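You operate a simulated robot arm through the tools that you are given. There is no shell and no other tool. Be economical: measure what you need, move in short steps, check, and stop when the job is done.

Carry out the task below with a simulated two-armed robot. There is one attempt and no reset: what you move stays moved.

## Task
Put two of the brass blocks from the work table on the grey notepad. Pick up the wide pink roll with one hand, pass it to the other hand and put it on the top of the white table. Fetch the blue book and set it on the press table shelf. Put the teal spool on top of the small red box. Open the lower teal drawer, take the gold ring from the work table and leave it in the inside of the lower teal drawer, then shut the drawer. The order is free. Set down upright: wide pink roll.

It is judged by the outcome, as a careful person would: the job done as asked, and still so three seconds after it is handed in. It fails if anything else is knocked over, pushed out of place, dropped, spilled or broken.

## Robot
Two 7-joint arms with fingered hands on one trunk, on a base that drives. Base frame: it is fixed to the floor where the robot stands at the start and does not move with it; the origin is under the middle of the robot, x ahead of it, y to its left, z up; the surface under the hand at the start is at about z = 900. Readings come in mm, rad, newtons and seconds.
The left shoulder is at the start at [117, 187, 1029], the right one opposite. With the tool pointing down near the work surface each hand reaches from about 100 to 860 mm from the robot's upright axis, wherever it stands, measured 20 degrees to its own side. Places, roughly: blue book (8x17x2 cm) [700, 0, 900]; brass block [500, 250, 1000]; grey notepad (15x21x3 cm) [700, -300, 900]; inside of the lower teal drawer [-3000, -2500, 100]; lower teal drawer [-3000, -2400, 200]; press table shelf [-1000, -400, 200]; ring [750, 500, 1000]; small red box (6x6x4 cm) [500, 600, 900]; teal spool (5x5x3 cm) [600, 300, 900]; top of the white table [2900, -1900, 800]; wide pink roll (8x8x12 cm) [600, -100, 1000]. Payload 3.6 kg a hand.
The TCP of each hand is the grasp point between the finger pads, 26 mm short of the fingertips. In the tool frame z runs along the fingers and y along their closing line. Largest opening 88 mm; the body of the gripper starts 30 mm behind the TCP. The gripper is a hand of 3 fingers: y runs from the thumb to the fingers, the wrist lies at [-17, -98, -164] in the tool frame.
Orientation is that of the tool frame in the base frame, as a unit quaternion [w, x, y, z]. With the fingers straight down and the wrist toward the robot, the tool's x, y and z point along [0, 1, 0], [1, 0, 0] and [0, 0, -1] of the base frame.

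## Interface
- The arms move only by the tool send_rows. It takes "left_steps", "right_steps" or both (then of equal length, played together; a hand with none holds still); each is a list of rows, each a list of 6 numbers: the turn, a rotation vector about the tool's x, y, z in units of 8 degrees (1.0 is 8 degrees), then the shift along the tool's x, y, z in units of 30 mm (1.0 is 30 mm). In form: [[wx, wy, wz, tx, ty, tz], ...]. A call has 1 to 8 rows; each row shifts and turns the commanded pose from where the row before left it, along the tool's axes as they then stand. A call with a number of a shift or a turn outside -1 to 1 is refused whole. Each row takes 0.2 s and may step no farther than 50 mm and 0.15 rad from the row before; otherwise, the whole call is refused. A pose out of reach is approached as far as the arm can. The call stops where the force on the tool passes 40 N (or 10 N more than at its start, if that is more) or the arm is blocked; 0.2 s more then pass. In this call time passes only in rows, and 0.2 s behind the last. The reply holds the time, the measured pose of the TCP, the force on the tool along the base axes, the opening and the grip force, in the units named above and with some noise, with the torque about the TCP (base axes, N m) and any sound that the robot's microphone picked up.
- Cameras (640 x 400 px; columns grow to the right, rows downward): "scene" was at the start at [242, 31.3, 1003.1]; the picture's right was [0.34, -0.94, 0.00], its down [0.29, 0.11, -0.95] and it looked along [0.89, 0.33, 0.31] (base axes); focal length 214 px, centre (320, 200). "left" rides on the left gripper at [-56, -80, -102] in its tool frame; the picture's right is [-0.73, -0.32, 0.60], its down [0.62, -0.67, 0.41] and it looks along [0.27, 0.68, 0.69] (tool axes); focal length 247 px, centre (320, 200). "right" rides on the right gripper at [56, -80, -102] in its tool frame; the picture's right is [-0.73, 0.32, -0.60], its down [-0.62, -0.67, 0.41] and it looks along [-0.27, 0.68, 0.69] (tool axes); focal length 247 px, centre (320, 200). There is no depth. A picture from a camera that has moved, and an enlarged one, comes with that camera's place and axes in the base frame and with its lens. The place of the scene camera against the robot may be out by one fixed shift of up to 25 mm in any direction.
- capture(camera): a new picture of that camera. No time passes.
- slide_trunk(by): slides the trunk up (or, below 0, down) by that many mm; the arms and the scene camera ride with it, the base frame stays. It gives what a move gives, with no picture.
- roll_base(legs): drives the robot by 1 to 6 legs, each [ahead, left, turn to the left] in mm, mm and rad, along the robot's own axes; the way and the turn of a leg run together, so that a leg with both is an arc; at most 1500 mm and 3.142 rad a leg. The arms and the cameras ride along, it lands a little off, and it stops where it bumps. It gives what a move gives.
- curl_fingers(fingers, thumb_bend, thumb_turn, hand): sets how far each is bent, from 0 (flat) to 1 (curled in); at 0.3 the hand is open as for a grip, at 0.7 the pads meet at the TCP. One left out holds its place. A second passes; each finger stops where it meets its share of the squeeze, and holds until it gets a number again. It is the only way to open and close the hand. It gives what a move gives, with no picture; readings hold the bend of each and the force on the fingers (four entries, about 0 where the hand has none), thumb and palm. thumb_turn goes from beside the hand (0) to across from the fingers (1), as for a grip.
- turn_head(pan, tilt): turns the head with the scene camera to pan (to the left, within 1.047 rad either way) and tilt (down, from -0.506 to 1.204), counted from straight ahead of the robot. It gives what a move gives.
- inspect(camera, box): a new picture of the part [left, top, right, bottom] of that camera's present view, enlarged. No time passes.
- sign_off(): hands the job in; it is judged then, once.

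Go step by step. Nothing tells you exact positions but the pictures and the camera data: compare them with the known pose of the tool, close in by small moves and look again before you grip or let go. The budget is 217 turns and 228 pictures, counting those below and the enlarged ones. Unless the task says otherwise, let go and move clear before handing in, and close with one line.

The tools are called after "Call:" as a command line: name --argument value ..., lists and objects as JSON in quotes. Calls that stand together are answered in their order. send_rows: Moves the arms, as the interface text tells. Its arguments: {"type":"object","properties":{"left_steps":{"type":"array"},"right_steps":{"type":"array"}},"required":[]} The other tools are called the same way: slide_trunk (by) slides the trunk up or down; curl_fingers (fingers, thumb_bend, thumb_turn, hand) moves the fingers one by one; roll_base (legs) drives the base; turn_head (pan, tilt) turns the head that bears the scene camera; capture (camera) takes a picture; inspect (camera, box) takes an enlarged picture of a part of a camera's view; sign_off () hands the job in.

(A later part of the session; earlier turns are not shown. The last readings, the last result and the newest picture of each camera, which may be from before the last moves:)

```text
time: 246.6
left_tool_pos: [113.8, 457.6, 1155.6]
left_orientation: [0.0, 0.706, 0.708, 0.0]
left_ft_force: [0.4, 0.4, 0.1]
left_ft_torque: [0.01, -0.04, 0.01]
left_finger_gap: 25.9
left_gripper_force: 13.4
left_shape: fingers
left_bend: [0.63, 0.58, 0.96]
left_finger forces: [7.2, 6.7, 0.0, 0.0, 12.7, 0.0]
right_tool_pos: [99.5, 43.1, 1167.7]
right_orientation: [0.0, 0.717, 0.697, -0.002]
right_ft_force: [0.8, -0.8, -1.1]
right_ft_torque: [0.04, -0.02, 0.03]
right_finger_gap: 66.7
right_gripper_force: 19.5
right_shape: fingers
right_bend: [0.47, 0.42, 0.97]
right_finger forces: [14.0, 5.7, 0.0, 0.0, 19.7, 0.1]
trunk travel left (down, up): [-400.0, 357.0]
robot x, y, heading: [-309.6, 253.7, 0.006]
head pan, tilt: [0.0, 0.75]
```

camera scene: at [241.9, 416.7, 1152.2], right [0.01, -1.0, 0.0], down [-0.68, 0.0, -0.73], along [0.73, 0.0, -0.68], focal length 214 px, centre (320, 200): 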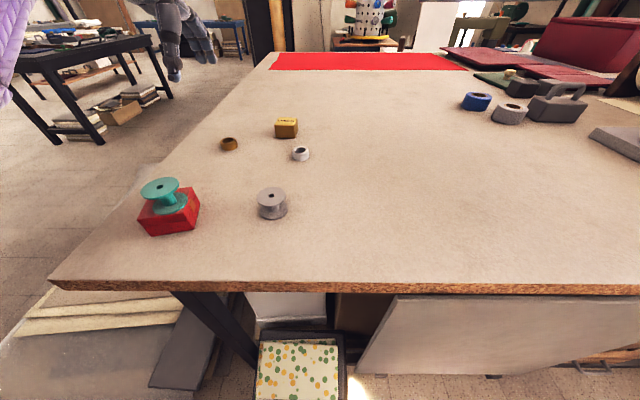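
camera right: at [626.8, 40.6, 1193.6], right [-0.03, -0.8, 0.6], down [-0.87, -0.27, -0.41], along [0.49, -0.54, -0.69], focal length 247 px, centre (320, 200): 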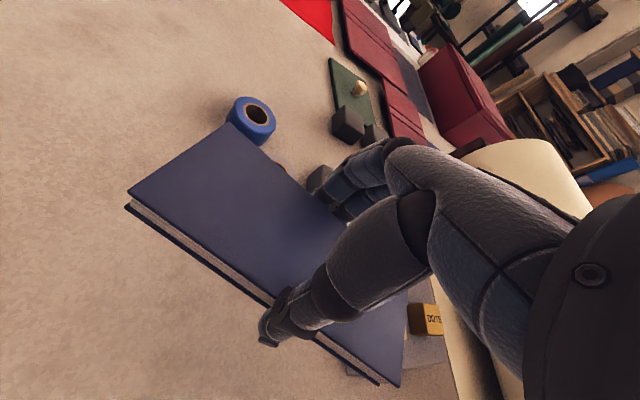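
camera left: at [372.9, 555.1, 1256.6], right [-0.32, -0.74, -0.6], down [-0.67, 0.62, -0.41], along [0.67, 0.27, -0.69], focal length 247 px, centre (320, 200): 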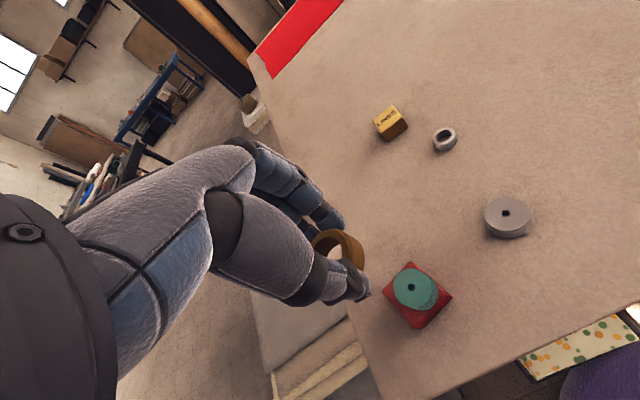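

I move to the corridor's middle and turn left in two stages, looking at the press table.

Call:
roll_base --legs '[[100, 0, 0], [0, 0, 1.57]]'

Call:
turn_head --pan 0.9 --tilt 0.6

Call:
capture --camera "scene"

```text
time: 251.6
left_tool_pos: [-416.2, 683.6, 1154.9]
left_orientation: [0.001, -0.005, 1.0, 0.0]
left_ft_force: [0.8, 0.7, -0.6]
left_ft_torque: [-0.02, 0.0, -0.02]
left_finger_gap: 25.4
left_gripper_force: 13.1
left_shape: fingers
left_bend: [0.63, 0.58, 0.96]
left_finger forces: [7.0, 6.7, 0.0, 0.0, 12.3, 0.0]
right_tool_pos: [-2.3, 671.4, 1166.9]
right_orientation: [0.001, 0.01, 1.0, -0.002]
right_ft_force: [0.3, 0.5, -1.1]
right_ft_torque: [0.0, 0.01, -0.01]
right_finger_gap: 66.6
right_gripper_force: 19.2
right_shape: fingers
right_bend: [0.48, 0.42, 0.97]
right_finger forces: [13.5, 5.6, 0.0, 0.0, 19.2, 0.0]
trunk travel left (down, up): [-400.0, 357.0]
robot x, y, heading: [-212.0, 259.1, 1.589]
head pan, tilt: [0.0, 0.75]
```

```text
time: 252.8
left_tool_pos: [-417.3, 683.8, 1155.1]
left_orientation: [0.0, -0.006, 1.0, 0.0]
left_ft_force: [0.2, 0.0, -0.9]
left_ft_torque: [0.0, -0.02, 0.0]
left_finger_gap: 25.7
left_gripper_force: 12.8
left_shape: fingers
left_bend: [0.63, 0.58, 0.96]
left_finger forces: [7.1, 6.7, 0.0, 0.0, 12.4, 0.1]
right_tool_pos: [-1.5, 671.8, 1167.2]
right_orientation: [0.002, 0.01, 1.0, -0.002]
right_ft_force: [0.5, -0.8, -1.4]
right_ft_torque: [-0.01, 0.0, 0.01]
right_finger_gap: 66.5
right_gripper_force: 19.1
right_shape: fingers
right_bend: [0.48, 0.42, 0.97]
right_finger forces: [13.5, 5.6, 0.0, 0.0, 19.1, 0.0]
trunk travel left (down, up): [-400.0, 357.0]
robot x, y, heading: [-210.3, 259.2, 1.581]
head pan, tilt: [0.901, 0.6]
```

```text
94 pictures are left
camera scene: at [-296.4, 460.9, 1165.2], right [0.61, 0.79, 0.0], down [0.45, -0.35, -0.82], along [-0.65, 0.5, -0.57], focal length 214 px, centre (320, 200)
```

scene: 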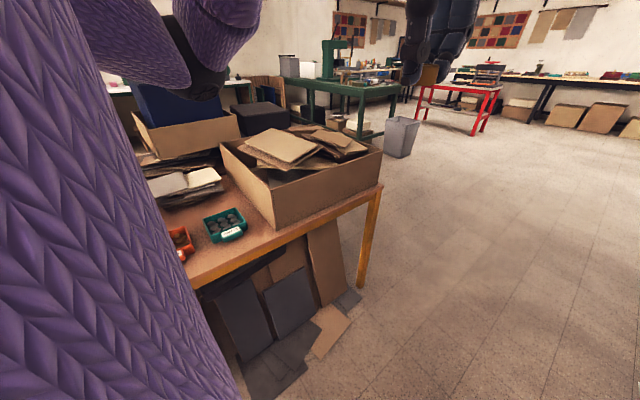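

I back along the corridor to y≈−400 and turn to face the press table.

Call:
roll_base --legs '[[-650, 0, 0], [0, 0, 1.56]]'

Call:
turn_head --pan 0.0 --tilt 0.9

Call:
capture --camera "scene"

```text
time: 260.2
left_tool_pos: [-632.8, -586.0, 1154.3]
left_orientation: [0.0, -0.702, 0.713, 0.0]
left_ft_force: [-1.0, -0.4, 0.0]
left_ft_torque: [0.03, 0.0, 0.0]
left_finger_gap: 25.6
left_gripper_force: 13.1
left_shape: fingers
left_bend: [0.64, 0.58, 0.96]
left_finger forces: [7.0, 6.4, 0.1, 0.0, 12.0, 0.0]
right_tool_pos: [-609.7, -171.1, 1166.2]
right_orientation: [0.003, -0.691, 0.723, -0.001]
right_ft_force: [0.4, 0.0, -1.9]
right_ft_torque: [-0.01, 0.0, -0.01]
right_finger_gap: 66.1
right_gripper_force: 18.5
right_shape: fingers
right_bend: [0.48, 0.42, 0.97]
right_finger forces: [13.2, 5.5, 0.0, 0.0, 18.7, 0.1]
trunk travel left (down, up): [-400.0, 357.0]
robot x, y, heading: [-204.4, -392.1, 3.131]
head pan, tilt: [0.901, 0.6]
```

```text
time: 261.4
left_tool_pos: [-633.0, -585.7, 1155.0]
left_orientation: [0.0, -0.702, 0.713, 0.001]
left_ft_force: [0.3, 1.0, -0.3]
left_ft_torque: [0.02, 0.03, 0.01]
left_finger_gap: 25.3
left_gripper_force: 13.4
left_shape: fingers
left_bend: [0.64, 0.58, 0.96]
left_finger forces: [6.9, 6.5, 0.0, 0.0, 12.0, 0.0]
right_tool_pos: [-611.5, -172.3, 1167.5]
right_orientation: [0.003, -0.691, 0.723, 0.0]
right_ft_force: [-0.2, -0.6, -1.8]
right_ft_torque: [0.0, 0.0, -0.01]
right_finger_gap: 66.2
right_gripper_force: 17.7
right_shape: fingers
right_bend: [0.48, 0.42, 0.97]
right_finger forces: [13.2, 5.6, 0.0, 0.0, 18.6, 0.0]
trunk travel left (down, up): [-400.0, 357.0]
robot x, y, heading: [-204.6, -394.1, 3.127]
head pan, tilt: [0.0, 0.901]
```

```text
93 pictures are left
camera scene: at [-434.7, -386.1, 1140.4], right [0.01, 1.0, 0.0], down [0.78, -0.01, -0.62], along [-0.62, 0.01, -0.78], focal length 214 px, centre (320, 200)
```

scene: 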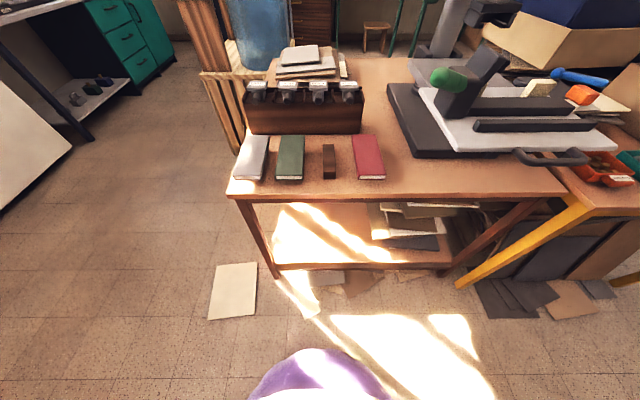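

The press table shelf (z≈200, front edge x≈−800) is free and sunlit between y≈−560 and −170. I approach so the right hand with the book is in front of it.

Call:
roll_base --legs '[[0, 170, 0.01], [170, 0, 0]]'

Call:
capture --camera "scene"

Call:
capture --camera "right"

```text
time: 263.9
left_tool_pos: [-807.7, -758.7, 1155.0]
left_orientation: [0.0, -0.705, 0.709, 0.001]
left_ft_force: [-0.6, -0.2, 0.2]
left_ft_torque: [0.01, 0.01, 0.04]
left_finger_gap: 25.6
left_gripper_force: 12.8
left_shape: fingers
left_bend: [0.64, 0.58, 0.96]
left_finger forces: [7.1, 6.4, 0.0, 0.0, 12.0, 0.0]
right_tool_pos: [-790.0, -344.2, 1166.3]
right_orientation: [0.003, -0.694, 0.72, -0.001]
right_ft_force: [-0.5, 0.0, -1.3]
right_ft_torque: [0.01, -0.01, -0.01]
right_finger_gap: 65.8
right_gripper_force: 18.4
right_shape: fingers
right_bend: [0.48, 0.42, 0.97]
right_finger forces: [13.1, 5.7, 0.1, 0.0, 18.6, 0.1]
trunk travel left (down, up): [-400.0, 357.0]
robot x, y, heading: [-378.2, -560.0, 3.136]
head pan, tilt: [0.0, 0.901]
```

```text
92 pictures are left
camera scene: at [-610.4, -556.7, 1140.1], right [0.0, 1.0, 0.0], down [0.78, 0.0, -0.62], along [-0.62, 0.0, -0.78], focal length 214 px, centre (320, 200)
```

scene: 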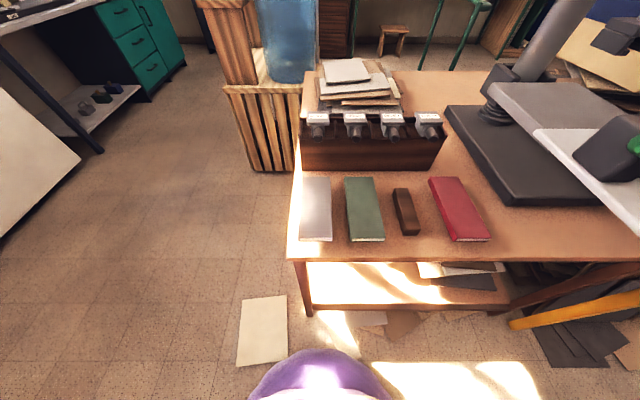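

```text
91 pictures are left
camera right: at [-710.8, -404.3, 1269.1], right [-0.29, 0.74, 0.6], down [0.69, 0.6, -0.41], along [-0.66, 0.29, -0.69], focal length 247 px, centre (320, 200)
```

right: 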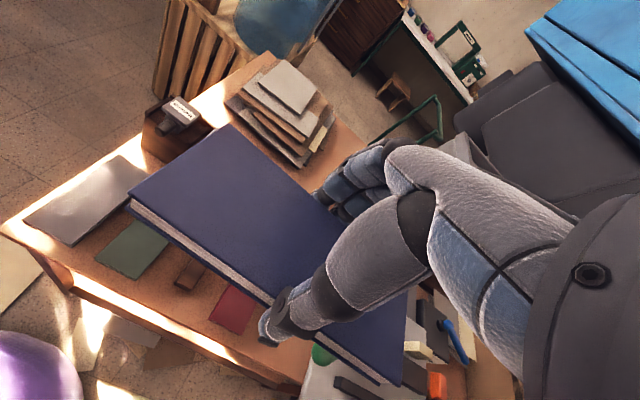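

I back off 100 mm so the book clears the table edge, then lower the trunk fully.

Call:
roll_base --legs '[[-110, 0, 0]]'

Call:
slide_trunk --by -390

Call:
send_rows --right_steps '[[0, 0, 0, 0, 0, 1], [0, 0, 0, 0, 0, 1], [0, 0, 0, 0, 0, 1], [0, 0, 0, 0, 0, 1], [0, 0, 0, 0, 0, 1], [0, 0, 0, 0, 0, 1], [0, 0, 0, 0, 0, 1], [0, 0, 0, 0, 0, 1]]'

Call:
capture --camera "scene"

Call:
capture --camera "right"

```text
time: 265.1
left_tool_pos: [-692.6, -758.9, 1155.6]
left_orientation: [0.0, -0.706, 0.709, 0.001]
left_ft_force: [0.3, -0.1, 0.7]
left_ft_torque: [0.01, -0.02, 0.02]
left_finger_gap: 25.3
left_gripper_force: 12.8
left_shape: fingers
left_bend: [0.64, 0.58, 0.96]
left_finger forces: [7.0, 6.5, 0.0, 0.1, 12.0, 0.0]
right_tool_pos: [-674.1, -344.3, 1167.2]
right_orientation: [0.002, -0.693, 0.72, 0.0]
right_ft_force: [0.1, 0.4, -0.3]
right_ft_torque: [0.01, 0.02, 0.01]
right_finger_gap: 66.3
right_gripper_force: 18.1
right_shape: fingers
right_bend: [0.48, 0.42, 0.97]
right_finger forces: [13.2, 5.5, 0.0, 0.1, 18.8, 0.0]
trunk travel left (down, up): [-400.0, 357.0]
robot x, y, heading: [-266.0, -556.7, 3.134]
head pan, tilt: [0.0, 0.901]
```

```text
time: 268.3
left_tool_pos: [-748.7, -759.2, 702.6]
left_orientation: [0.089, -0.699, 0.704, -0.089]
left_ft_force: [0.4, -0.1, 0.4]
left_ft_torque: [-0.01, 0.03, 0.02]
left_finger_gap: 25.2
left_gripper_force: 12.2
left_shape: fingers
left_bend: [0.64, 0.58, 0.96]
left_finger forces: [7.0, 6.6, 0.0, 0.1, 11.9, 0.0]
right_tool_pos: [-736.5, -346.3, 710.6]
right_orientation: [0.101, -0.691, 0.709, -0.097]
right_ft_force: [17.6, 0.7, 14.1]
right_ft_torque: [-0.09, 0.5, 0.09]
right_finger_gap: 66.4
right_gripper_force: 33.9
right_shape: fingers
right_bend: [0.54, 0.38, 0.96]
right_finger forces: [39.0, 7.1, 0.0, 0.0, 22.0, 0.0]
trunk travel left (down, up): [-33.0, 724.0]
robot x, y, heading: [-264.8, -559.9, 3.142]
head pan, tilt: [0.0, 0.901]
stopped: the force on the tool passed its limit at 49 N (the readings are from after the stop); the commanded pose is now the measured one
```

```text
time: 268.6
left_tool_pos: [-748.6, -759.6, 702.0]
left_orientation: [0.089, -0.699, 0.704, -0.09]
left_ft_force: [0.0, 0.3, 0.2]
left_ft_torque: [-0.03, -0.01, 0.01]
left_finger_gap: 25.1
left_gripper_force: 13.0
left_shape: fingers
left_bend: [0.64, 0.58, 0.96]
left_finger forces: [6.9, 6.6, 0.0, 0.1, 12.0, 0.0]
right_tool_pos: [-735.8, -347.0, 709.5]
right_orientation: [0.098, -0.693, 0.708, -0.095]
right_ft_force: [20.0, 2.3, 16.5]
right_ft_torque: [-0.09, 0.68, 0.04]
right_finger_gap: 66.2
right_gripper_force: 36.3
right_shape: fingers
right_bend: [0.53, 0.38, 0.96]
right_finger forces: [42.0, 8.6, 0.0, 0.1, 23.3, 0.0]
right hand out of reach, approached as far as the arm can: row 1
trunk travel left (down, up): [-33.0, 724.0]
robot x, y, heading: [-264.4, -561.9, 3.141]
head pan, tilt: [0.0, 0.901]
stopped in row 1 (right hand): the force on the tool passed its limit at 52 N (the readings are from after the stop); the commanded pose is now the measured one
```

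```text
90 pictures are left
camera scene: at [-562.4, -556.6, 742.4], right [0.0, 1.0, 0.0], down [0.78, 0.0, -0.62], along [-0.62, 0.0, -0.78], focal length 214 px, centre (320, 200)
```

scene: 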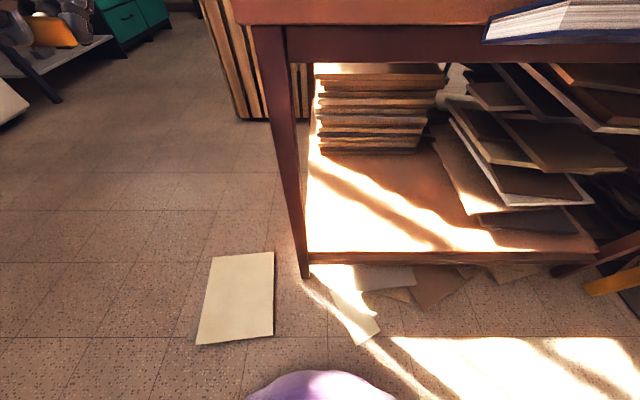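

```text
89 pictures are left
camera right: at [-686.9, -404.9, 828.9], right [-0.45, 0.74, 0.5], down [0.76, 0.61, -0.21], along [-0.46, 0.28, -0.84], focal length 247 px, centre (320, 200)
```

right: 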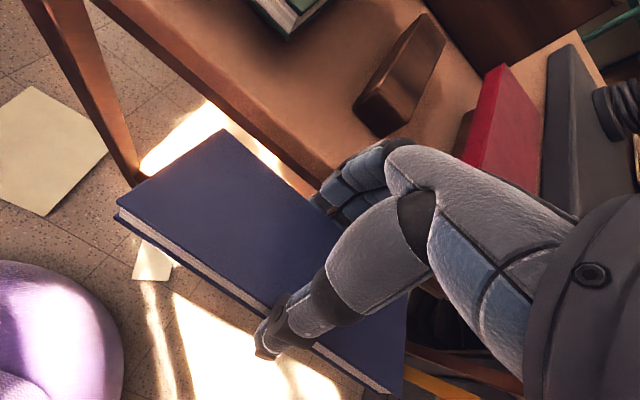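

The trunk leans forward when low, and my fingers touched the table's front edge. I back off at once, then level the hand again.

Call:
roll_base --legs '[[-120, 0, 0]]'

Call:
send_rows --right_steps '[[-1, 0, 0, 0, 0, 0], [-1, 0, 0, 0, 0, 0]]' --left_steps '[[-1, 0, 0, 0, 0, 0], [-1, 0, 0, 0, 0, 0]]'

Call:
capture --camera "scene"

Call:
capture --camera "right"

```text
time: 269.8
left_tool_pos: [-626.4, -759.9, 701.0]
left_orientation: [0.09, -0.7, 0.703, -0.09]
left_ft_force: [-0.6, -0.6, -0.5]
left_ft_torque: [0.01, 0.03, -0.01]
left_finger_gap: 25.4
left_gripper_force: 12.9
left_shape: fingers
left_bend: [0.64, 0.58, 0.96]
left_finger forces: [7.0, 6.5, 0.0, 0.1, 12.0, 0.0]
right_tool_pos: [-617.0, -346.6, 707.2]
right_orientation: [0.099, -0.691, 0.71, -0.095]
right_ft_force: [0.0, 0.4, -1.5]
right_ft_torque: [0.0, 0.02, -0.01]
right_finger_gap: 66.6
right_gripper_force: 18.3
right_shape: fingers
right_bend: [0.5, 0.4, 0.96]
right_finger forces: [13.0, 5.3, 0.0, 0.0, 18.0, 0.1]
trunk travel left (down, up): [-33.0, 724.0]
robot x, y, heading: [-143.8, -566.0, 3.141]
head pan, tilt: [0.0, 0.901]
```

```text
time: 270.4
left_tool_pos: [-666.0, -753.3, 699.1]
left_orientation: [-0.009, -0.706, 0.708, 0.008]
left_ft_force: [-0.1, 0.1, 0.3]
left_ft_torque: [0.01, -0.02, -0.02]
left_finger_gap: 25.6
left_gripper_force: 12.9
left_shape: fingers
left_bend: [0.64, 0.58, 0.96]
left_finger forces: [6.9, 6.7, 0.0, 0.1, 12.1, 0.0]
left hand out of reach, approached as far as the arm can: row 1, 2
right_tool_pos: [-665.2, -351.9, 706.0]
right_orientation: [0.002, -0.698, 0.716, 0.005]
right_ft_force: [-0.1, 0.2, -1.6]
right_ft_torque: [0.02, -0.04, -0.01]
right_finger_gap: 66.5
right_gripper_force: 18.7
right_shape: fingers
right_bend: [0.5, 0.4, 0.96]
right_finger forces: [12.8, 5.2, 0.0, 0.0, 17.8, 0.0]
right hand out of reach, approached as far as the arm can: row 1, 2
trunk travel left (down, up): [-33.0, 724.0]
robot x, y, heading: [-140.0, -560.1, 3.142]
head pan, tilt: [0.0, 0.901]
```

```text
88 pictures are left
camera scene: at [-441.5, -557.2, 741.5], right [0.0, 1.0, 0.0], down [0.78, 0.0, -0.62], along [-0.62, 0.0, -0.78], focal length 214 px, centre (320, 200)
```

scene: 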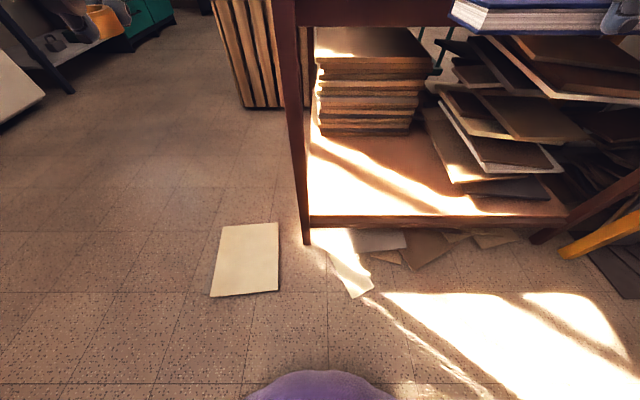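

```text
87 pictures are left
camera right: at [-585.6, -412.2, 807.9], right [-0.3, 0.74, 0.61], down [0.68, 0.61, -0.41], along [-0.67, 0.29, -0.68], focal length 247 px, centre (320, 200)
```

right: 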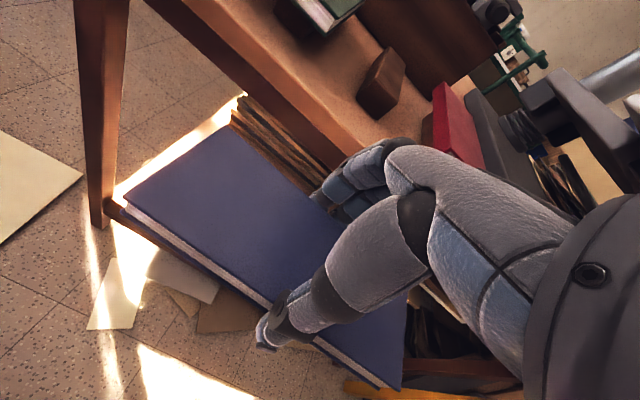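

The hand is level again, clear of the table edge. I lower the arm in front of the shelf.

Call:
send_rows --right_steps '[[0, 0, 0, 0, 0, 1], [0, 0, 0, 0, 0, 1], [0, 0, 0, 0, 0, 1], [0, 0, 0, 0, 0, 1], [0, 0, 0, 0, 0, 1], [0, 0, 0, 0, 0, 1], [0, 0, 0, 0, 0, 1], [0, 0, 0, 0, 0, 1]]'

Call:
capture --camera "scene"

```text
time: 272.2
left_tool_pos: [-666.4, -754.0, 697.9]
left_orientation: [-0.007, -0.705, 0.709, 0.009]
left_ft_force: [-0.4, 0.0, 0.6]
left_ft_torque: [0.0, 0.01, 0.03]
left_finger_gap: 25.1
left_gripper_force: 13.1
left_shape: fingers
left_bend: [0.64, 0.58, 0.96]
left_finger forces: [6.8, 6.9, 0.0, 0.0, 12.0, 0.0]
right_tool_pos: [-671.3, -356.4, 505.0]
right_orientation: [0.004, -0.701, 0.713, -0.006]
right_ft_force: [0.0, -0.2, -1.6]
right_ft_torque: [-0.02, 0.01, 0.01]
right_finger_gap: 66.2
right_gripper_force: 17.7
right_shape: fingers
right_bend: [0.5, 0.4, 0.96]
right_finger forces: [12.8, 5.8, 0.1, 0.0, 18.4, 0.0]
right hand out of reach, approached as far as the arm can: row 7, 8
trunk travel left (down, up): [-33.0, 724.0]
robot x, y, heading: [-144.6, -560.1, 3.141]
head pan, tilt: [0.0, 0.901]
```

```text
86 pictures are left
camera scene: at [-441.7, -558.0, 741.3], right [0.0, 1.0, 0.0], down [0.78, 0.0, -0.62], along [-0.62, 0.0, -0.78], focal length 214 px, centre (320, 200)
```

scene: 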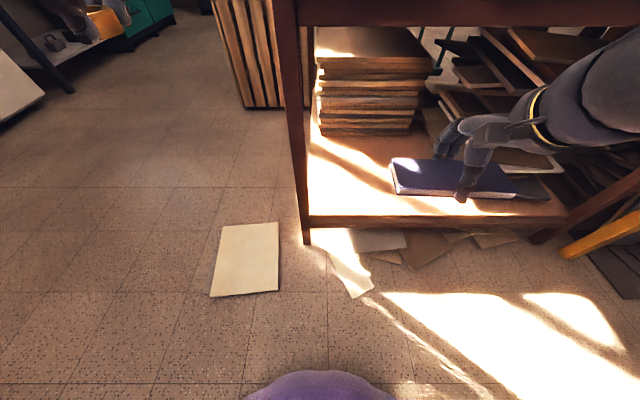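

The arm's limit came at z≈505 close to the body. I try reaching further forward while lowering.

Call:
send_rows --right_steps '[[0, 0, 0, 0, 1, 0], [0, 0, 0, 0, 0.8, 0.5], [0, 0, 0, 0, 0.5, 1], [0, 0, 0, 0, 0, 1], [0, 0, 0, 0, 0, 1]]'

```text
time: 273.4
left_tool_pos: [-666.5, -753.8, 699.6]
left_orientation: [-0.008, -0.705, 0.709, 0.007]
left_ft_force: [-0.3, -0.2, 0.3]
left_ft_torque: [0.04, 0.02, 0.01]
left_finger_gap: 25.2
left_gripper_force: 12.5
left_shape: fingers
left_bend: [0.64, 0.58, 0.96]
left_finger forces: [6.8, 6.9, 0.1, 0.1, 12.1, 0.0]
right_tool_pos: [-741.3, -352.8, 440.4]
right_orientation: [0.004, -0.698, 0.716, 0.004]
right_ft_force: [0.8, 0.3, -2.0]
right_ft_torque: [-0.01, 0.03, 0.02]
right_finger_gap: 66.3
right_gripper_force: 18.5
right_shape: fingers
right_bend: [0.5, 0.4, 0.96]
right_finger forces: [12.4, 6.0, 0.0, 0.0, 18.4, 0.1]
right hand out of reach, approached as far as the arm can: row 4, 5
trunk travel left (down, up): [-33.0, 724.0]
robot x, y, heading: [-144.7, -563.7, 3.135]
head pan, tilt: [0.0, 0.901]
```

Reaching farther forward lets the hand go lower. I back the base and extend the arm forward and down.

Call:
roll_base --legs '[[-140, 0, 0]]'

Call:
send_rows --right_steps '[[0, 0, 0, 0, 1, 0.6], [0, 0, 0, 0, 1, 0.8], [0, 0, 0, 0, 1, 0.9], [0, 0, 0, 0, 1, 0.9], [0, 0, 0, 0, 1, 0.9], [0, 0, 0, 0, 0.8, 0.9], [0, 0, 0, 0, 0.5, 0.9]]'

Call:
capture --camera "scene"

```text
time: 274.8
left_tool_pos: [-526.7, -753.7, 699.5]
left_orientation: [-0.009, -0.706, 0.708, 0.007]
left_ft_force: [0.2, -0.2, 0.0]
left_ft_torque: [0.0, 0.01, -0.04]
left_finger_gap: 25.2
left_gripper_force: 12.8
left_shape: fingers
left_bend: [0.64, 0.58, 0.96]
left_finger forces: [6.9, 6.8, 0.0, 0.0, 12.1, 0.1]
right_tool_pos: [-602.3, -353.9, 440.8]
right_orientation: [0.003, -0.699, 0.715, 0.004]
right_ft_force: [0.3, -0.5, -2.1]
right_ft_torque: [0.0, -0.01, 0.0]
right_finger_gap: 66.3
right_gripper_force: 18.6
right_shape: fingers
right_bend: [0.5, 0.4, 0.96]
right_finger forces: [12.5, 6.0, 0.0, 0.0, 18.4, 0.0]
trunk travel left (down, up): [-33.0, 724.0]
robot x, y, heading: [-2.7, -560.9, 3.144]
head pan, tilt: [0.0, 0.901]
```

```text
time: 276.4
left_tool_pos: [-527.5, -754.0, 698.1]
left_orientation: [-0.008, -0.706, 0.708, 0.009]
left_ft_force: [-0.3, 0.0, 0.9]
left_ft_torque: [-0.01, 0.01, 0.01]
left_finger_gap: 25.2
left_gripper_force: 13.4
left_shape: fingers
left_bend: [0.64, 0.58, 0.96]
left_finger forces: [6.7, 6.9, 0.0, 0.0, 12.2, 0.0]
right_tool_pos: [-739.7, -345.1, 322.2]
right_orientation: [0.003, -0.699, 0.715, 0.003]
right_ft_force: [0.4, -0.6, -2.0]
right_ft_torque: [0.0, 0.02, -0.01]
right_finger_gap: 66.4
right_gripper_force: 17.1
right_shape: fingers
right_bend: [0.5, 0.4, 0.96]
right_finger forces: [11.7, 6.0, 0.0, 0.1, 17.6, 0.1]
right hand out of reach, approached as far as the arm can: row 5, 6, 7
trunk travel left (down, up): [-33.0, 724.0]
robot x, y, heading: [-2.0, -562.9, 3.136]
head pan, tilt: [0.0, 0.901]
```

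```text
85 pictures are left
camera scene: at [-302.9, -557.9, 741.6], right [0.0, 1.0, 0.0], down [0.78, 0.0, -0.62], along [-0.62, 0.0, -0.78], focal length 214 px, centre (320, 200)
```

scene: 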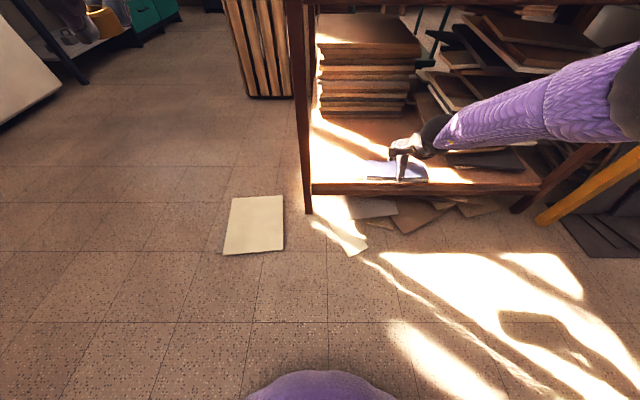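

Nearly there: z≈322. I use the last 33 mm of trunk travel and look at what remains.

Call:
slide_trunk --by -33

Call:
capture --camera "right"

Call:
inspect --camera "scene" --box '[290, 100, 490, 225]'

```text
time: 277.1
left_tool_pos: [-534.4, -753.4, 650.2]
left_orientation: [0.008, -0.706, 0.708, -0.008]
left_ft_force: [0.9, 0.5, -0.1]
left_ft_torque: [0.04, 0.01, -0.02]
left_finger_gap: 25.2
left_gripper_force: 13.0
left_shape: fingers
left_bend: [0.64, 0.58, 0.96]
left_finger forces: [6.9, 6.8, 0.0, 0.1, 12.1, 0.0]
right_tool_pos: [-742.0, -346.0, 291.4]
right_orientation: [0.002, -0.699, 0.715, 0.005]
right_ft_force: [0.0, 1.0, -1.5]
right_ft_torque: [-0.02, 0.01, 0.01]
right_finger_gap: 66.2
right_gripper_force: 17.5
right_shape: fingers
right_bend: [0.5, 0.4, 0.96]
right_finger forces: [11.5, 6.1, 0.0, 0.0, 17.4, 0.0]
trunk travel left (down, up): [0.0, 757.0]
robot x, y, heading: [-3.8, -568.8, 3.142]
head pan, tilt: [0.0, 0.901]
```

```text
84 pictures are left
camera right: at [-662.6, -405.1, 392.9], right [-0.3, 0.74, 0.61], down [0.68, 0.61, -0.41], along [-0.67, 0.29, -0.68], focal length 247 px, centre (320, 200)
```

right: 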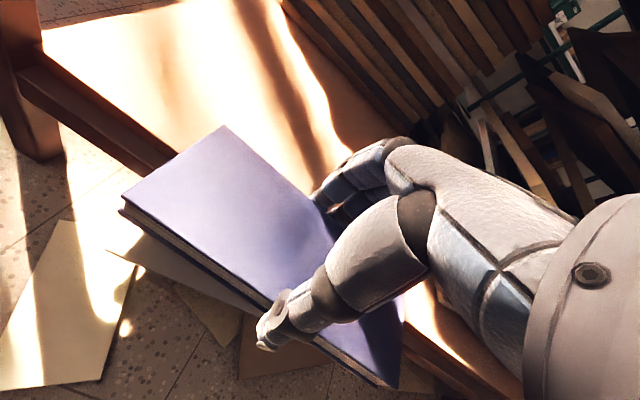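

```text
3.20 times, centred on (390, 162) of scene
camera zoom: at [-309.3, -558.0, 707.1], right [0.0, 1.0, 0.0], down [0.78, 0.0, -0.62], along [-0.62, 0.0, -0.78], focal length 686 px, centre (96, 320)
```

zoom: 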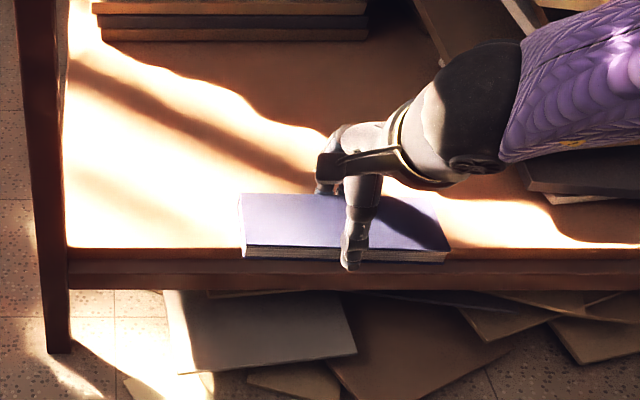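

I still lack some 70 mm of height. The forearm comes from the right, so I try yawing the hand inward while going down.

Call:
send_rows --right_steps '[[0, 0, -1, 0, 0, 0.3], [0, 0, -1, 0, 0, 0.5], [0, 0, -1, 0, 0, 0.5], [0, 0, 0, 0, 0, 0.5]]'

```text
time: 278.1
left_tool_pos: [-535.1, -752.9, 651.5]
left_orientation: [0.008, -0.706, 0.708, -0.008]
left_ft_force: [0.4, -0.3, 0.1]
left_ft_torque: [0.0, 0.0, 0.0]
left_finger_gap: 25.2
left_gripper_force: 13.0
left_shape: fingers
left_bend: [0.64, 0.58, 0.96]
left_finger forces: [6.8, 6.8, 0.1, 0.1, 12.1, 0.0]
right_tool_pos: [-723.7, -314.7, 269.2]
right_orientation: [-0.006, 0.8, -0.599, -0.02]
right_ft_force: [-0.2, -0.1, -1.3]
right_ft_torque: [-0.02, 0.0, 0.01]
right_finger_gap: 66.2
right_gripper_force: 17.5
right_shape: fingers
right_bend: [0.5, 0.4, 0.96]
right_finger forces: [11.5, 6.1, 0.1, 0.0, 17.5, 0.0]
right hand out of reach, approached as far as the arm can: row 2, 3, 4
trunk travel left (down, up): [0.0, 757.0]
robot x, y, heading: [-9.1, -563.4, 3.142]
head pan, tilt: [0.0, 0.901]
```

Call:
turn_head --pan -0.5 --tilt 0.7

Call:
capture --camera "scene"

```text
time: 279.1
left_tool_pos: [-533.5, -753.6, 650.7]
left_orientation: [0.009, -0.706, 0.708, -0.008]
left_ft_force: [0.7, 0.2, -0.4]
left_ft_torque: [-0.04, -0.03, -0.04]
left_finger_gap: 25.1
left_gripper_force: 12.7
left_shape: fingers
left_bend: [0.64, 0.58, 0.96]
left_finger forces: [6.7, 6.8, 0.0, 0.0, 12.1, 0.0]
right_tool_pos: [-723.9, -316.0, 267.0]
right_orientation: [-0.008, 0.8, -0.6, -0.02]
right_ft_force: [-0.3, -0.2, -1.1]
right_ft_torque: [0.04, 0.05, 0.02]
right_finger_gap: 66.2
right_gripper_force: 17.5
right_shape: fingers
right_bend: [0.5, 0.4, 0.96]
right_finger forces: [11.5, 6.0, 0.0, 0.0, 17.4, 0.1]
trunk travel left (down, up): [0.0, 757.0]
robot x, y, heading: [-4.2, -561.1, 3.141]
head pan, tilt: [-0.499, 0.7]
```

```text
82 pictures are left
camera scene: at [-308.7, -517.3, 722.9], right [0.48, 0.88, 0.0], down [0.57, -0.31, -0.76], along [-0.67, 0.37, -0.64], focal length 214 px, centre (320, 200)
```

scene: 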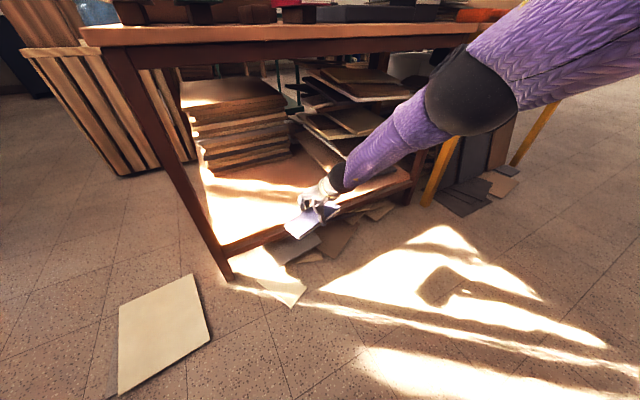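

The elbow swings out because the wrist can't straighten further. I let the hand tilt 16° (fingertips toward me), then go lower.

Call:
send_rows --right_steps '[[1, 0, 0, 0, 0, 0], [1, 0, 0, 0, 0, 0], [0, 0, 0, 0, 0.15, 0.5], [0, 0, 0, 0, 0.15, 0.5], [0, 0, 0, 0, 0.15, 0.5]]'

Call:
capture --camera "scene"

```text
time: 280.3
left_tool_pos: [-534.3, -752.3, 650.6]
left_orientation: [0.009, -0.705, 0.709, -0.009]
left_ft_force: [0.3, -0.1, -0.4]
left_ft_torque: [0.0, -0.02, -0.01]
left_finger_gap: 25.2
left_gripper_force: 12.6
left_shape: fingers
left_bend: [0.64, 0.58, 0.96]
left_finger forces: [6.9, 6.8, 0.0, 0.1, 12.1, 0.0]
right_tool_pos: [-722.2, -315.1, 263.3]
right_orientation: [-0.023, 0.797, -0.603, -0.016]
right_ft_force: [-0.1, 0.4, -1.7]
right_ft_torque: [-0.01, -0.03, 0.0]
right_finger_gap: 66.3
right_gripper_force: 17.3
right_shape: fingers
right_bend: [0.5, 0.4, 0.96]
right_finger forces: [11.7, 6.0, 0.0, 0.0, 17.4, 0.0]
right hand out of reach, approached as far as the arm can: row 1, 2, 3, 4, 5
trunk travel left (down, up): [0.0, 757.0]
robot x, y, heading: [-6.2, -565.0, 3.138]
head pan, tilt: [-0.499, 0.7]
```

```text
81 pictures are left
camera scene: at [-308.7, -517.2, 723.0], right [0.48, 0.88, 0.0], down [0.57, -0.31, -0.76], along [-0.67, 0.37, -0.64], focal length 214 px, centre (320, 200)
```

scene: 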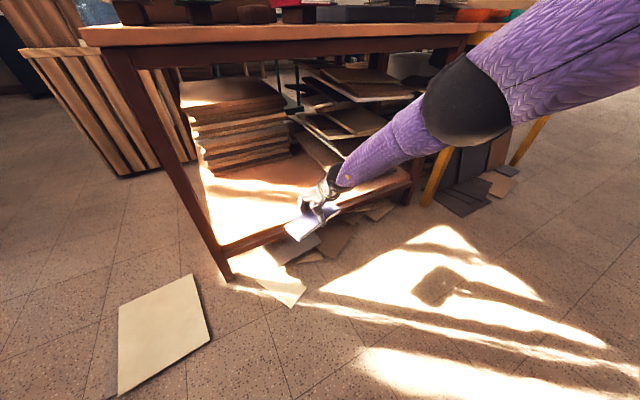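

That tilt direction is the wrong one; I try the opposite tilt (fingertips forward).

Call:
send_rows --right_steps '[[-1, 0, 0.5, 0, 0, 0], [-1, 0, 0.5, 0, 0, 0], [0, 0, 0, 0, -0.1, 0.6], [0, 0, 0, 0, -0.1, 0.6], [0, 0, 0, 0, -0.1, 0.6]]'

Call:
capture --camera "scene"

```text
refused: row 1 steps farther than a row can; nothing moved
```

```text
80 pictures are left
camera scene: at [-308.7, -517.2, 723.0], right [0.48, 0.88, 0.0], down [0.57, -0.31, -0.76], along [-0.67, 0.37, -0.64], focal length 214 px, centre (320, 200)
```

scene: 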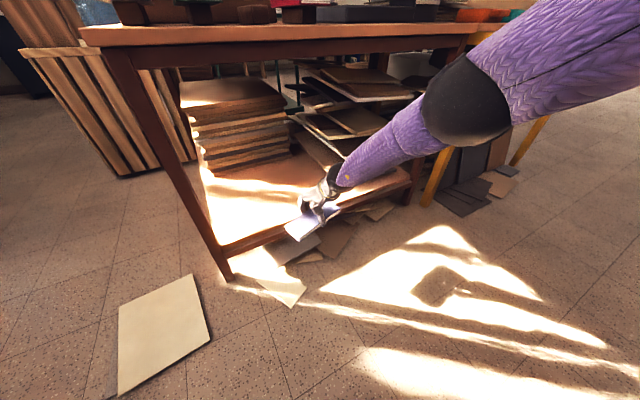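

Call:
send_rows --right_steps '[[-1, 0, 0, 0, 0, 0], [-1, 0, 0, 0, 0, 0], [0, 0, 0, 0, -0.1, 0.6], [0, 0, 0, 0, -0.1, 0.6], [0, 0, 0, 0, -0.1, 0.6]]'

Call:
capture --camera "scene"

```text
time: 281.5
left_tool_pos: [-535.2, -754.3, 650.4]
left_orientation: [0.009, -0.707, 0.707, -0.009]
left_ft_force: [-0.2, -0.4, -0.5]
left_ft_torque: [0.01, 0.02, -0.01]
left_finger_gap: 25.0
left_gripper_force: 12.6
left_shape: fingers
left_bend: [0.64, 0.58, 0.96]
left_finger forces: [6.8, 7.0, 0.0, 0.0, 12.1, 0.0]
right_tool_pos: [-717.9, -322.9, 251.4]
right_orientation: [0.065, 0.798, -0.595, -0.072]
right_ft_force: [-0.3, -0.2, -1.2]
right_ft_torque: [0.01, 0.03, -0.02]
right_finger_gap: 66.1
right_gripper_force: 17.3
right_shape: fingers
right_bend: [0.5, 0.4, 0.96]
right_finger forces: [11.7, 5.8, 0.0, 0.1, 17.7, 0.0]
right hand out of reach, approached as far as the arm can: row 1, 3, 4, 5
trunk travel left (down, up): [0.0, 757.0]
robot x, y, heading: [-1.8, -560.5, 3.136]
head pan, tilt: [-0.499, 0.7]
```

```text
79 pictures are left
camera scene: at [-308.6, -517.1, 723.0], right [0.48, 0.88, 0.0], down [0.57, -0.31, -0.76], along [-0.67, 0.37, -0.64], focal length 214 px, centre (320, 200)
```

scene: 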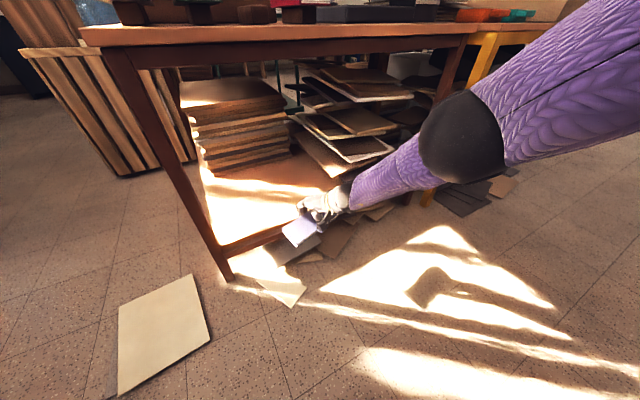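

The tips-forward tilt frees the arm: the hand is at z≈251 with only 11° tilt. I raise 15 mm, drive forward to bring the book over the shelf, and check.

Call:
send_rows --right_steps '[[0, 0, 0, 0, 0, -0.6]]'

Call:
roll_base --legs '[[145, 0, 0]]'

Call:
capture --camera "scene"

Call:
capture --camera "right"

```text
time: 281.9
left_tool_pos: [-534.6, -753.9, 650.7]
left_orientation: [0.008, -0.706, 0.708, -0.009]
left_ft_force: [0.0, 0.1, 0.0]
left_ft_torque: [-0.01, -0.02, -0.01]
left_finger_gap: 25.1
left_gripper_force: 12.2
left_shape: fingers
left_bend: [0.64, 0.58, 0.96]
left_finger forces: [6.8, 6.9, 0.0, 0.0, 12.1, 0.1]
right_tool_pos: [-717.7, -324.6, 252.4]
right_orientation: [0.065, 0.799, -0.594, -0.072]
right_ft_force: [0.5, 0.6, -1.6]
right_ft_torque: [0.02, 0.02, -0.01]
right_finger_gap: 66.1
right_gripper_force: 17.7
right_shape: fingers
right_bend: [0.5, 0.4, 0.96]
right_finger forces: [11.8, 5.8, 0.1, 0.0, 17.7, 0.1]
right hand out of reach, approached as far as the arm can: row 1
trunk travel left (down, up): [0.0, 757.0]
robot x, y, heading: [-2.7, -562.4, 3.145]
head pan, tilt: [-0.499, 0.7]
```

```text
time: 283.2
left_tool_pos: [-683.8, -750.9, 650.8]
left_orientation: [0.008, -0.704, 0.71, -0.009]
left_ft_force: [0.7, 0.7, -0.6]
left_ft_torque: [0.0, -0.01, 0.01]
left_finger_gap: 25.3
left_gripper_force: 13.5
left_shape: fingers
left_bend: [0.64, 0.58, 0.96]
left_finger forces: [6.8, 7.0, 0.1, 0.0, 12.1, 0.1]
right_tool_pos: [-863.5, -320.0, 251.8]
right_orientation: [0.065, 0.797, -0.596, -0.072]
right_ft_force: [0.8, 0.8, -1.6]
right_ft_torque: [0.0, 0.01, -0.01]
right_finger_gap: 66.1
right_gripper_force: 17.9
right_shape: fingers
right_bend: [0.5, 0.4, 0.96]
right_finger forces: [11.8, 5.8, 0.1, 0.0, 17.7, 0.0]
trunk travel left (down, up): [0.0, 757.0]
robot x, y, heading: [-153.1, -562.8, 3.135]
head pan, tilt: [-0.499, 0.7]
```

```text
78 pictures are left
camera scene: at [-455.7, -515.8, 723.0], right [0.48, 0.88, 0.0], down [0.56, -0.31, -0.76], along [-0.67, 0.37, -0.64], focal length 214 px, centre (320, 200)
```

scene: 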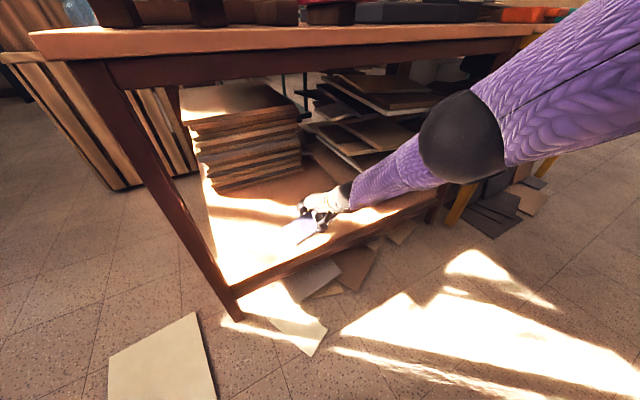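

```text
77 pictures are left
camera right: at [-752.6, -350.3, 334.6], right [-0.39, 0.63, 0.68], down [0.37, 0.78, -0.51], along [-0.84, 0.05, -0.54], focal length 247 px, centre (320, 200)
```

right: 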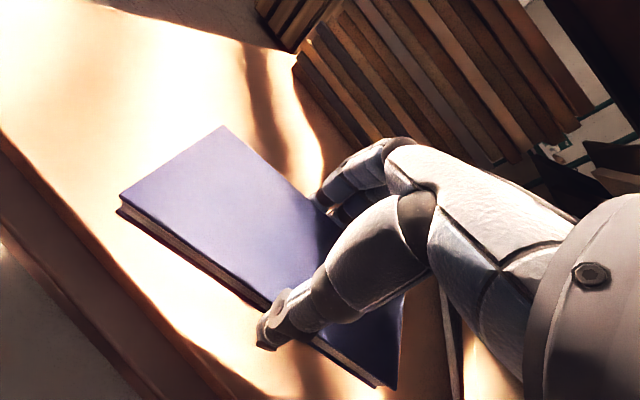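

The book is above the shelf with about 40 mm to go. I continue lowering with a bit more tilt.

Call:
send_rows --right_steps '[[-0.8, 0, 0, 0, -0.1, 0.4], [0, 0, 0, 0, -0.15, 0.4], [0, 0, 0, 0, -0.15, 0.4]]'

Call:
capture --camera "right"

```text
time: 284.0
left_tool_pos: [-682.7, -750.3, 649.7]
left_orientation: [0.009, -0.704, 0.71, -0.009]
left_ft_force: [0.1, -0.9, 0.2]
left_ft_torque: [0.0, -0.02, 0.03]
left_finger_gap: 24.9
left_gripper_force: 12.7
left_shape: fingers
left_bend: [0.64, 0.58, 0.96]
left_finger forces: [6.8, 6.9, 0.0, 0.1, 12.2, 0.1]
right_tool_pos: [-871.8, -330.2, 260.6]
right_orientation: [0.109, 0.792, -0.591, -0.105]
right_ft_force: [-0.5, 0.8, -1.7]
right_ft_torque: [-0.03, -0.01, 0.02]
right_finger_gap: 66.2
right_gripper_force: 17.7
right_shape: fingers
right_bend: [0.5, 0.4, 0.96]
right_finger forces: [11.9, 5.6, 0.1, 0.0, 17.7, 0.0]
right hand out of reach, approached as far as the arm can: row 1, 2, 3
trunk travel left (down, up): [0.0, 757.0]
robot x, y, heading: [-148.5, -559.1, 3.144]
head pan, tilt: [-0.499, 0.7]
```

```text
76 pictures are left
camera right: at [-752.2, -357.9, 332.3], right [-0.32, 0.65, 0.69], down [0.31, 0.76, -0.57], along [-0.9, 0.04, -0.44], focal length 247 px, centre (320, 200)
```

right: 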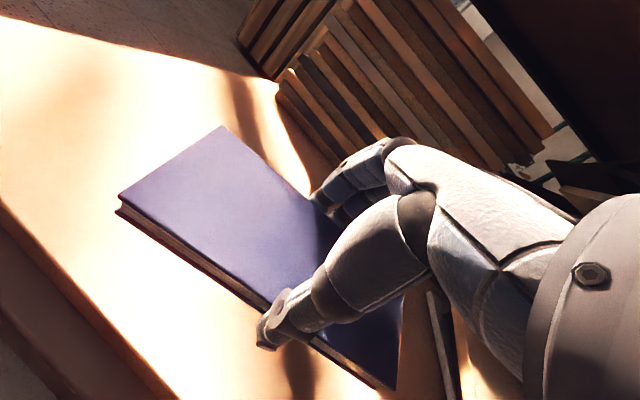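

The limit is reach-related; I drive 100 mm nearer and pull the hand back and down in the arm's better range.

Call:
roll_base --legs '[[100, 0, 0]]'

Call:
send_rows --right_steps '[[0, 0, 0, 0, -0.9, 0.3], [0, 0, 0, 0, -0.9, 0.4], [0, 0, 0, 0, -0.9, 0.4], [0, 0, 0, 0, -0.3, 0.5]]'

Call:
capture --camera "right"

Call:
capture --camera "scene"

```text
time: 285.2
left_tool_pos: [-786.1, -750.2, 651.0]
left_orientation: [0.008, -0.704, 0.71, -0.009]
left_ft_force: [-0.7, -0.5, -0.1]
left_ft_torque: [-0.01, -0.03, -0.01]
left_finger_gap: 25.3
left_gripper_force: 12.7
left_shape: fingers
left_bend: [0.64, 0.58, 0.96]
left_finger forces: [6.9, 6.9, 0.0, 0.0, 12.1, 0.0]
right_tool_pos: [-974.2, -328.4, 260.4]
right_orientation: [0.109, 0.792, -0.591, -0.106]
right_ft_force: [1.2, 0.2, -2.0]
right_ft_torque: [0.0, 0.02, 0.01]
right_finger_gap: 66.5
right_gripper_force: 17.4
right_shape: fingers
right_bend: [0.5, 0.4, 0.96]
right_finger forces: [11.8, 5.6, 0.0, 0.0, 17.7, 0.0]
trunk travel left (down, up): [0.0, 757.0]
robot x, y, heading: [-252.8, -562.5, 3.129]
head pan, tilt: [-0.499, 0.7]
```

```text
time: 286.2
left_tool_pos: [-785.5, -749.8, 650.7]
left_orientation: [0.009, -0.704, 0.71, -0.008]
left_ft_force: [-0.7, -0.2, -0.1]
left_ft_torque: [0.0, 0.0, 0.0]
left_finger_gap: 25.2
left_gripper_force: 12.6
left_shape: fingers
left_bend: [0.64, 0.58, 0.96]
left_finger forces: [6.8, 6.9, 0.1, 0.1, 12.2, 0.0]
right_tool_pos: [-921.4, -306.4, 223.5]
right_orientation: [0.109, 0.792, -0.592, -0.105]
right_ft_force: [0.1, -0.1, -1.9]
right_ft_torque: [0.03, -0.05, 0.0]
right_finger_gap: 66.1
right_gripper_force: 16.9
right_shape: fingers
right_bend: [0.5, 0.4, 0.96]
right_finger forces: [11.6, 5.3, 0.0, 0.0, 16.9, 0.1]
right hand out of reach, approached as far as the arm can: row 2, 3, 4
trunk travel left (down, up): [0.0, 757.0]
robot x, y, heading: [-253.0, -557.9, 3.133]
head pan, tilt: [-0.499, 0.7]
```

```text
75 pictures are left
camera right: at [-801.7, -333.0, 295.6], right [-0.32, 0.65, 0.69], down [0.31, 0.76, -0.57], along [-0.9, 0.04, -0.44], focal length 247 px, centre (320, 200)
```

right: 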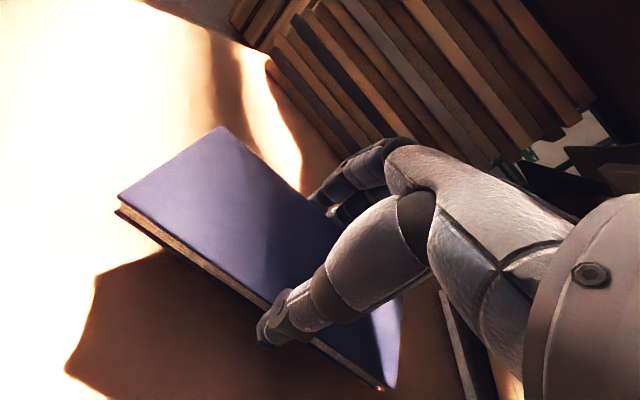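

```text
74 pictures are left
camera scene: at [-558.0, -514.5, 723.0], right [0.48, 0.87, 0.0], down [0.56, -0.31, -0.76], along [-0.67, 0.37, -0.64], focal length 214 px, centre (320, 200)
```

scene: 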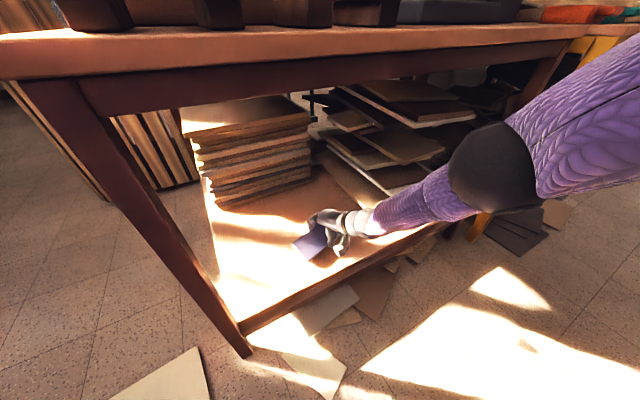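

Almost down (z≈223). One more repetition: 50 mm nearer, and pull down until contact.

Call:
roll_base --legs '[[50, 0, 0]]'

Call:
send_rows --right_steps '[[0, 0, 0, 0, -0.8, 0.3], [0, 0, 0, 0, -0.5, 0.3], [0, 0, 0, 0, -0.4, 0.3]]'

Call:
capture --camera "right"

```text
time: 287.1
left_tool_pos: [-834.9, -750.1, 650.4]
left_orientation: [0.009, -0.704, 0.71, -0.008]
left_ft_force: [-0.2, -0.5, -0.6]
left_ft_torque: [0.0, 0.02, 0.01]
left_finger_gap: 25.4
left_gripper_force: 13.0
left_shape: fingers
left_bend: [0.64, 0.58, 0.96]
left_finger forces: [6.8, 6.9, 0.1, 0.1, 12.1, 0.0]
right_tool_pos: [-971.8, -305.6, 225.4]
right_orientation: [0.108, 0.792, -0.592, -0.105]
right_ft_force: [-1.1, -0.3, -1.6]
right_ft_torque: [0.06, 0.0, 0.01]
right_finger_gap: 66.2
right_gripper_force: 17.0
right_shape: fingers
right_bend: [0.5, 0.4, 0.96]
right_finger forces: [11.5, 5.2, 0.0, 0.0, 16.9, 0.0]
trunk travel left (down, up): [0.0, 757.0]
robot x, y, heading: [-301.3, -560.4, 3.137]
head pan, tilt: [-0.499, 0.7]
```

```text
time: 287.9
left_tool_pos: [-834.6, -748.3, 650.4]
left_orientation: [0.009, -0.704, 0.71, -0.008]
left_ft_force: [1.0, 0.5, 0.2]
left_ft_torque: [0.02, 0.03, 0.0]
left_finger_gap: 25.4
left_gripper_force: 13.1
left_shape: fingers
left_bend: [0.64, 0.58, 0.96]
left_finger forces: [6.8, 6.8, 0.1, 0.1, 12.2, 0.0]
right_tool_pos: [-951.2, -298.3, 212.0]
right_orientation: [0.109, 0.791, -0.592, -0.106]
right_ft_force: [0.7, -0.6, -1.3]
right_ft_torque: [-0.05, 0.0, 0.0]
right_finger_gap: 66.0
right_gripper_force: 16.9
right_shape: fingers
right_bend: [0.5, 0.4, 0.96]
right_finger forces: [11.4, 5.1, 0.1, 0.1, 16.6, 0.0]
right hand out of reach, approached as far as the arm can: row 1, 2, 3
trunk travel left (down, up): [0.0, 757.0]
robot x, y, heading: [-301.9, -567.6, 3.137]
head pan, tilt: [-0.499, 0.7]
```

```text
73 pictures are left
camera right: at [-831.4, -325.7, 283.2], right [-0.32, 0.65, 0.69], down [0.31, 0.76, -0.57], along [-0.89, 0.04, -0.45], focal length 247 px, centre (320, 200)
```

right: 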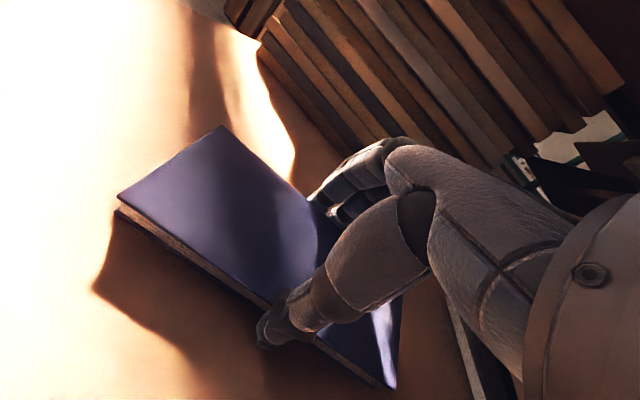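

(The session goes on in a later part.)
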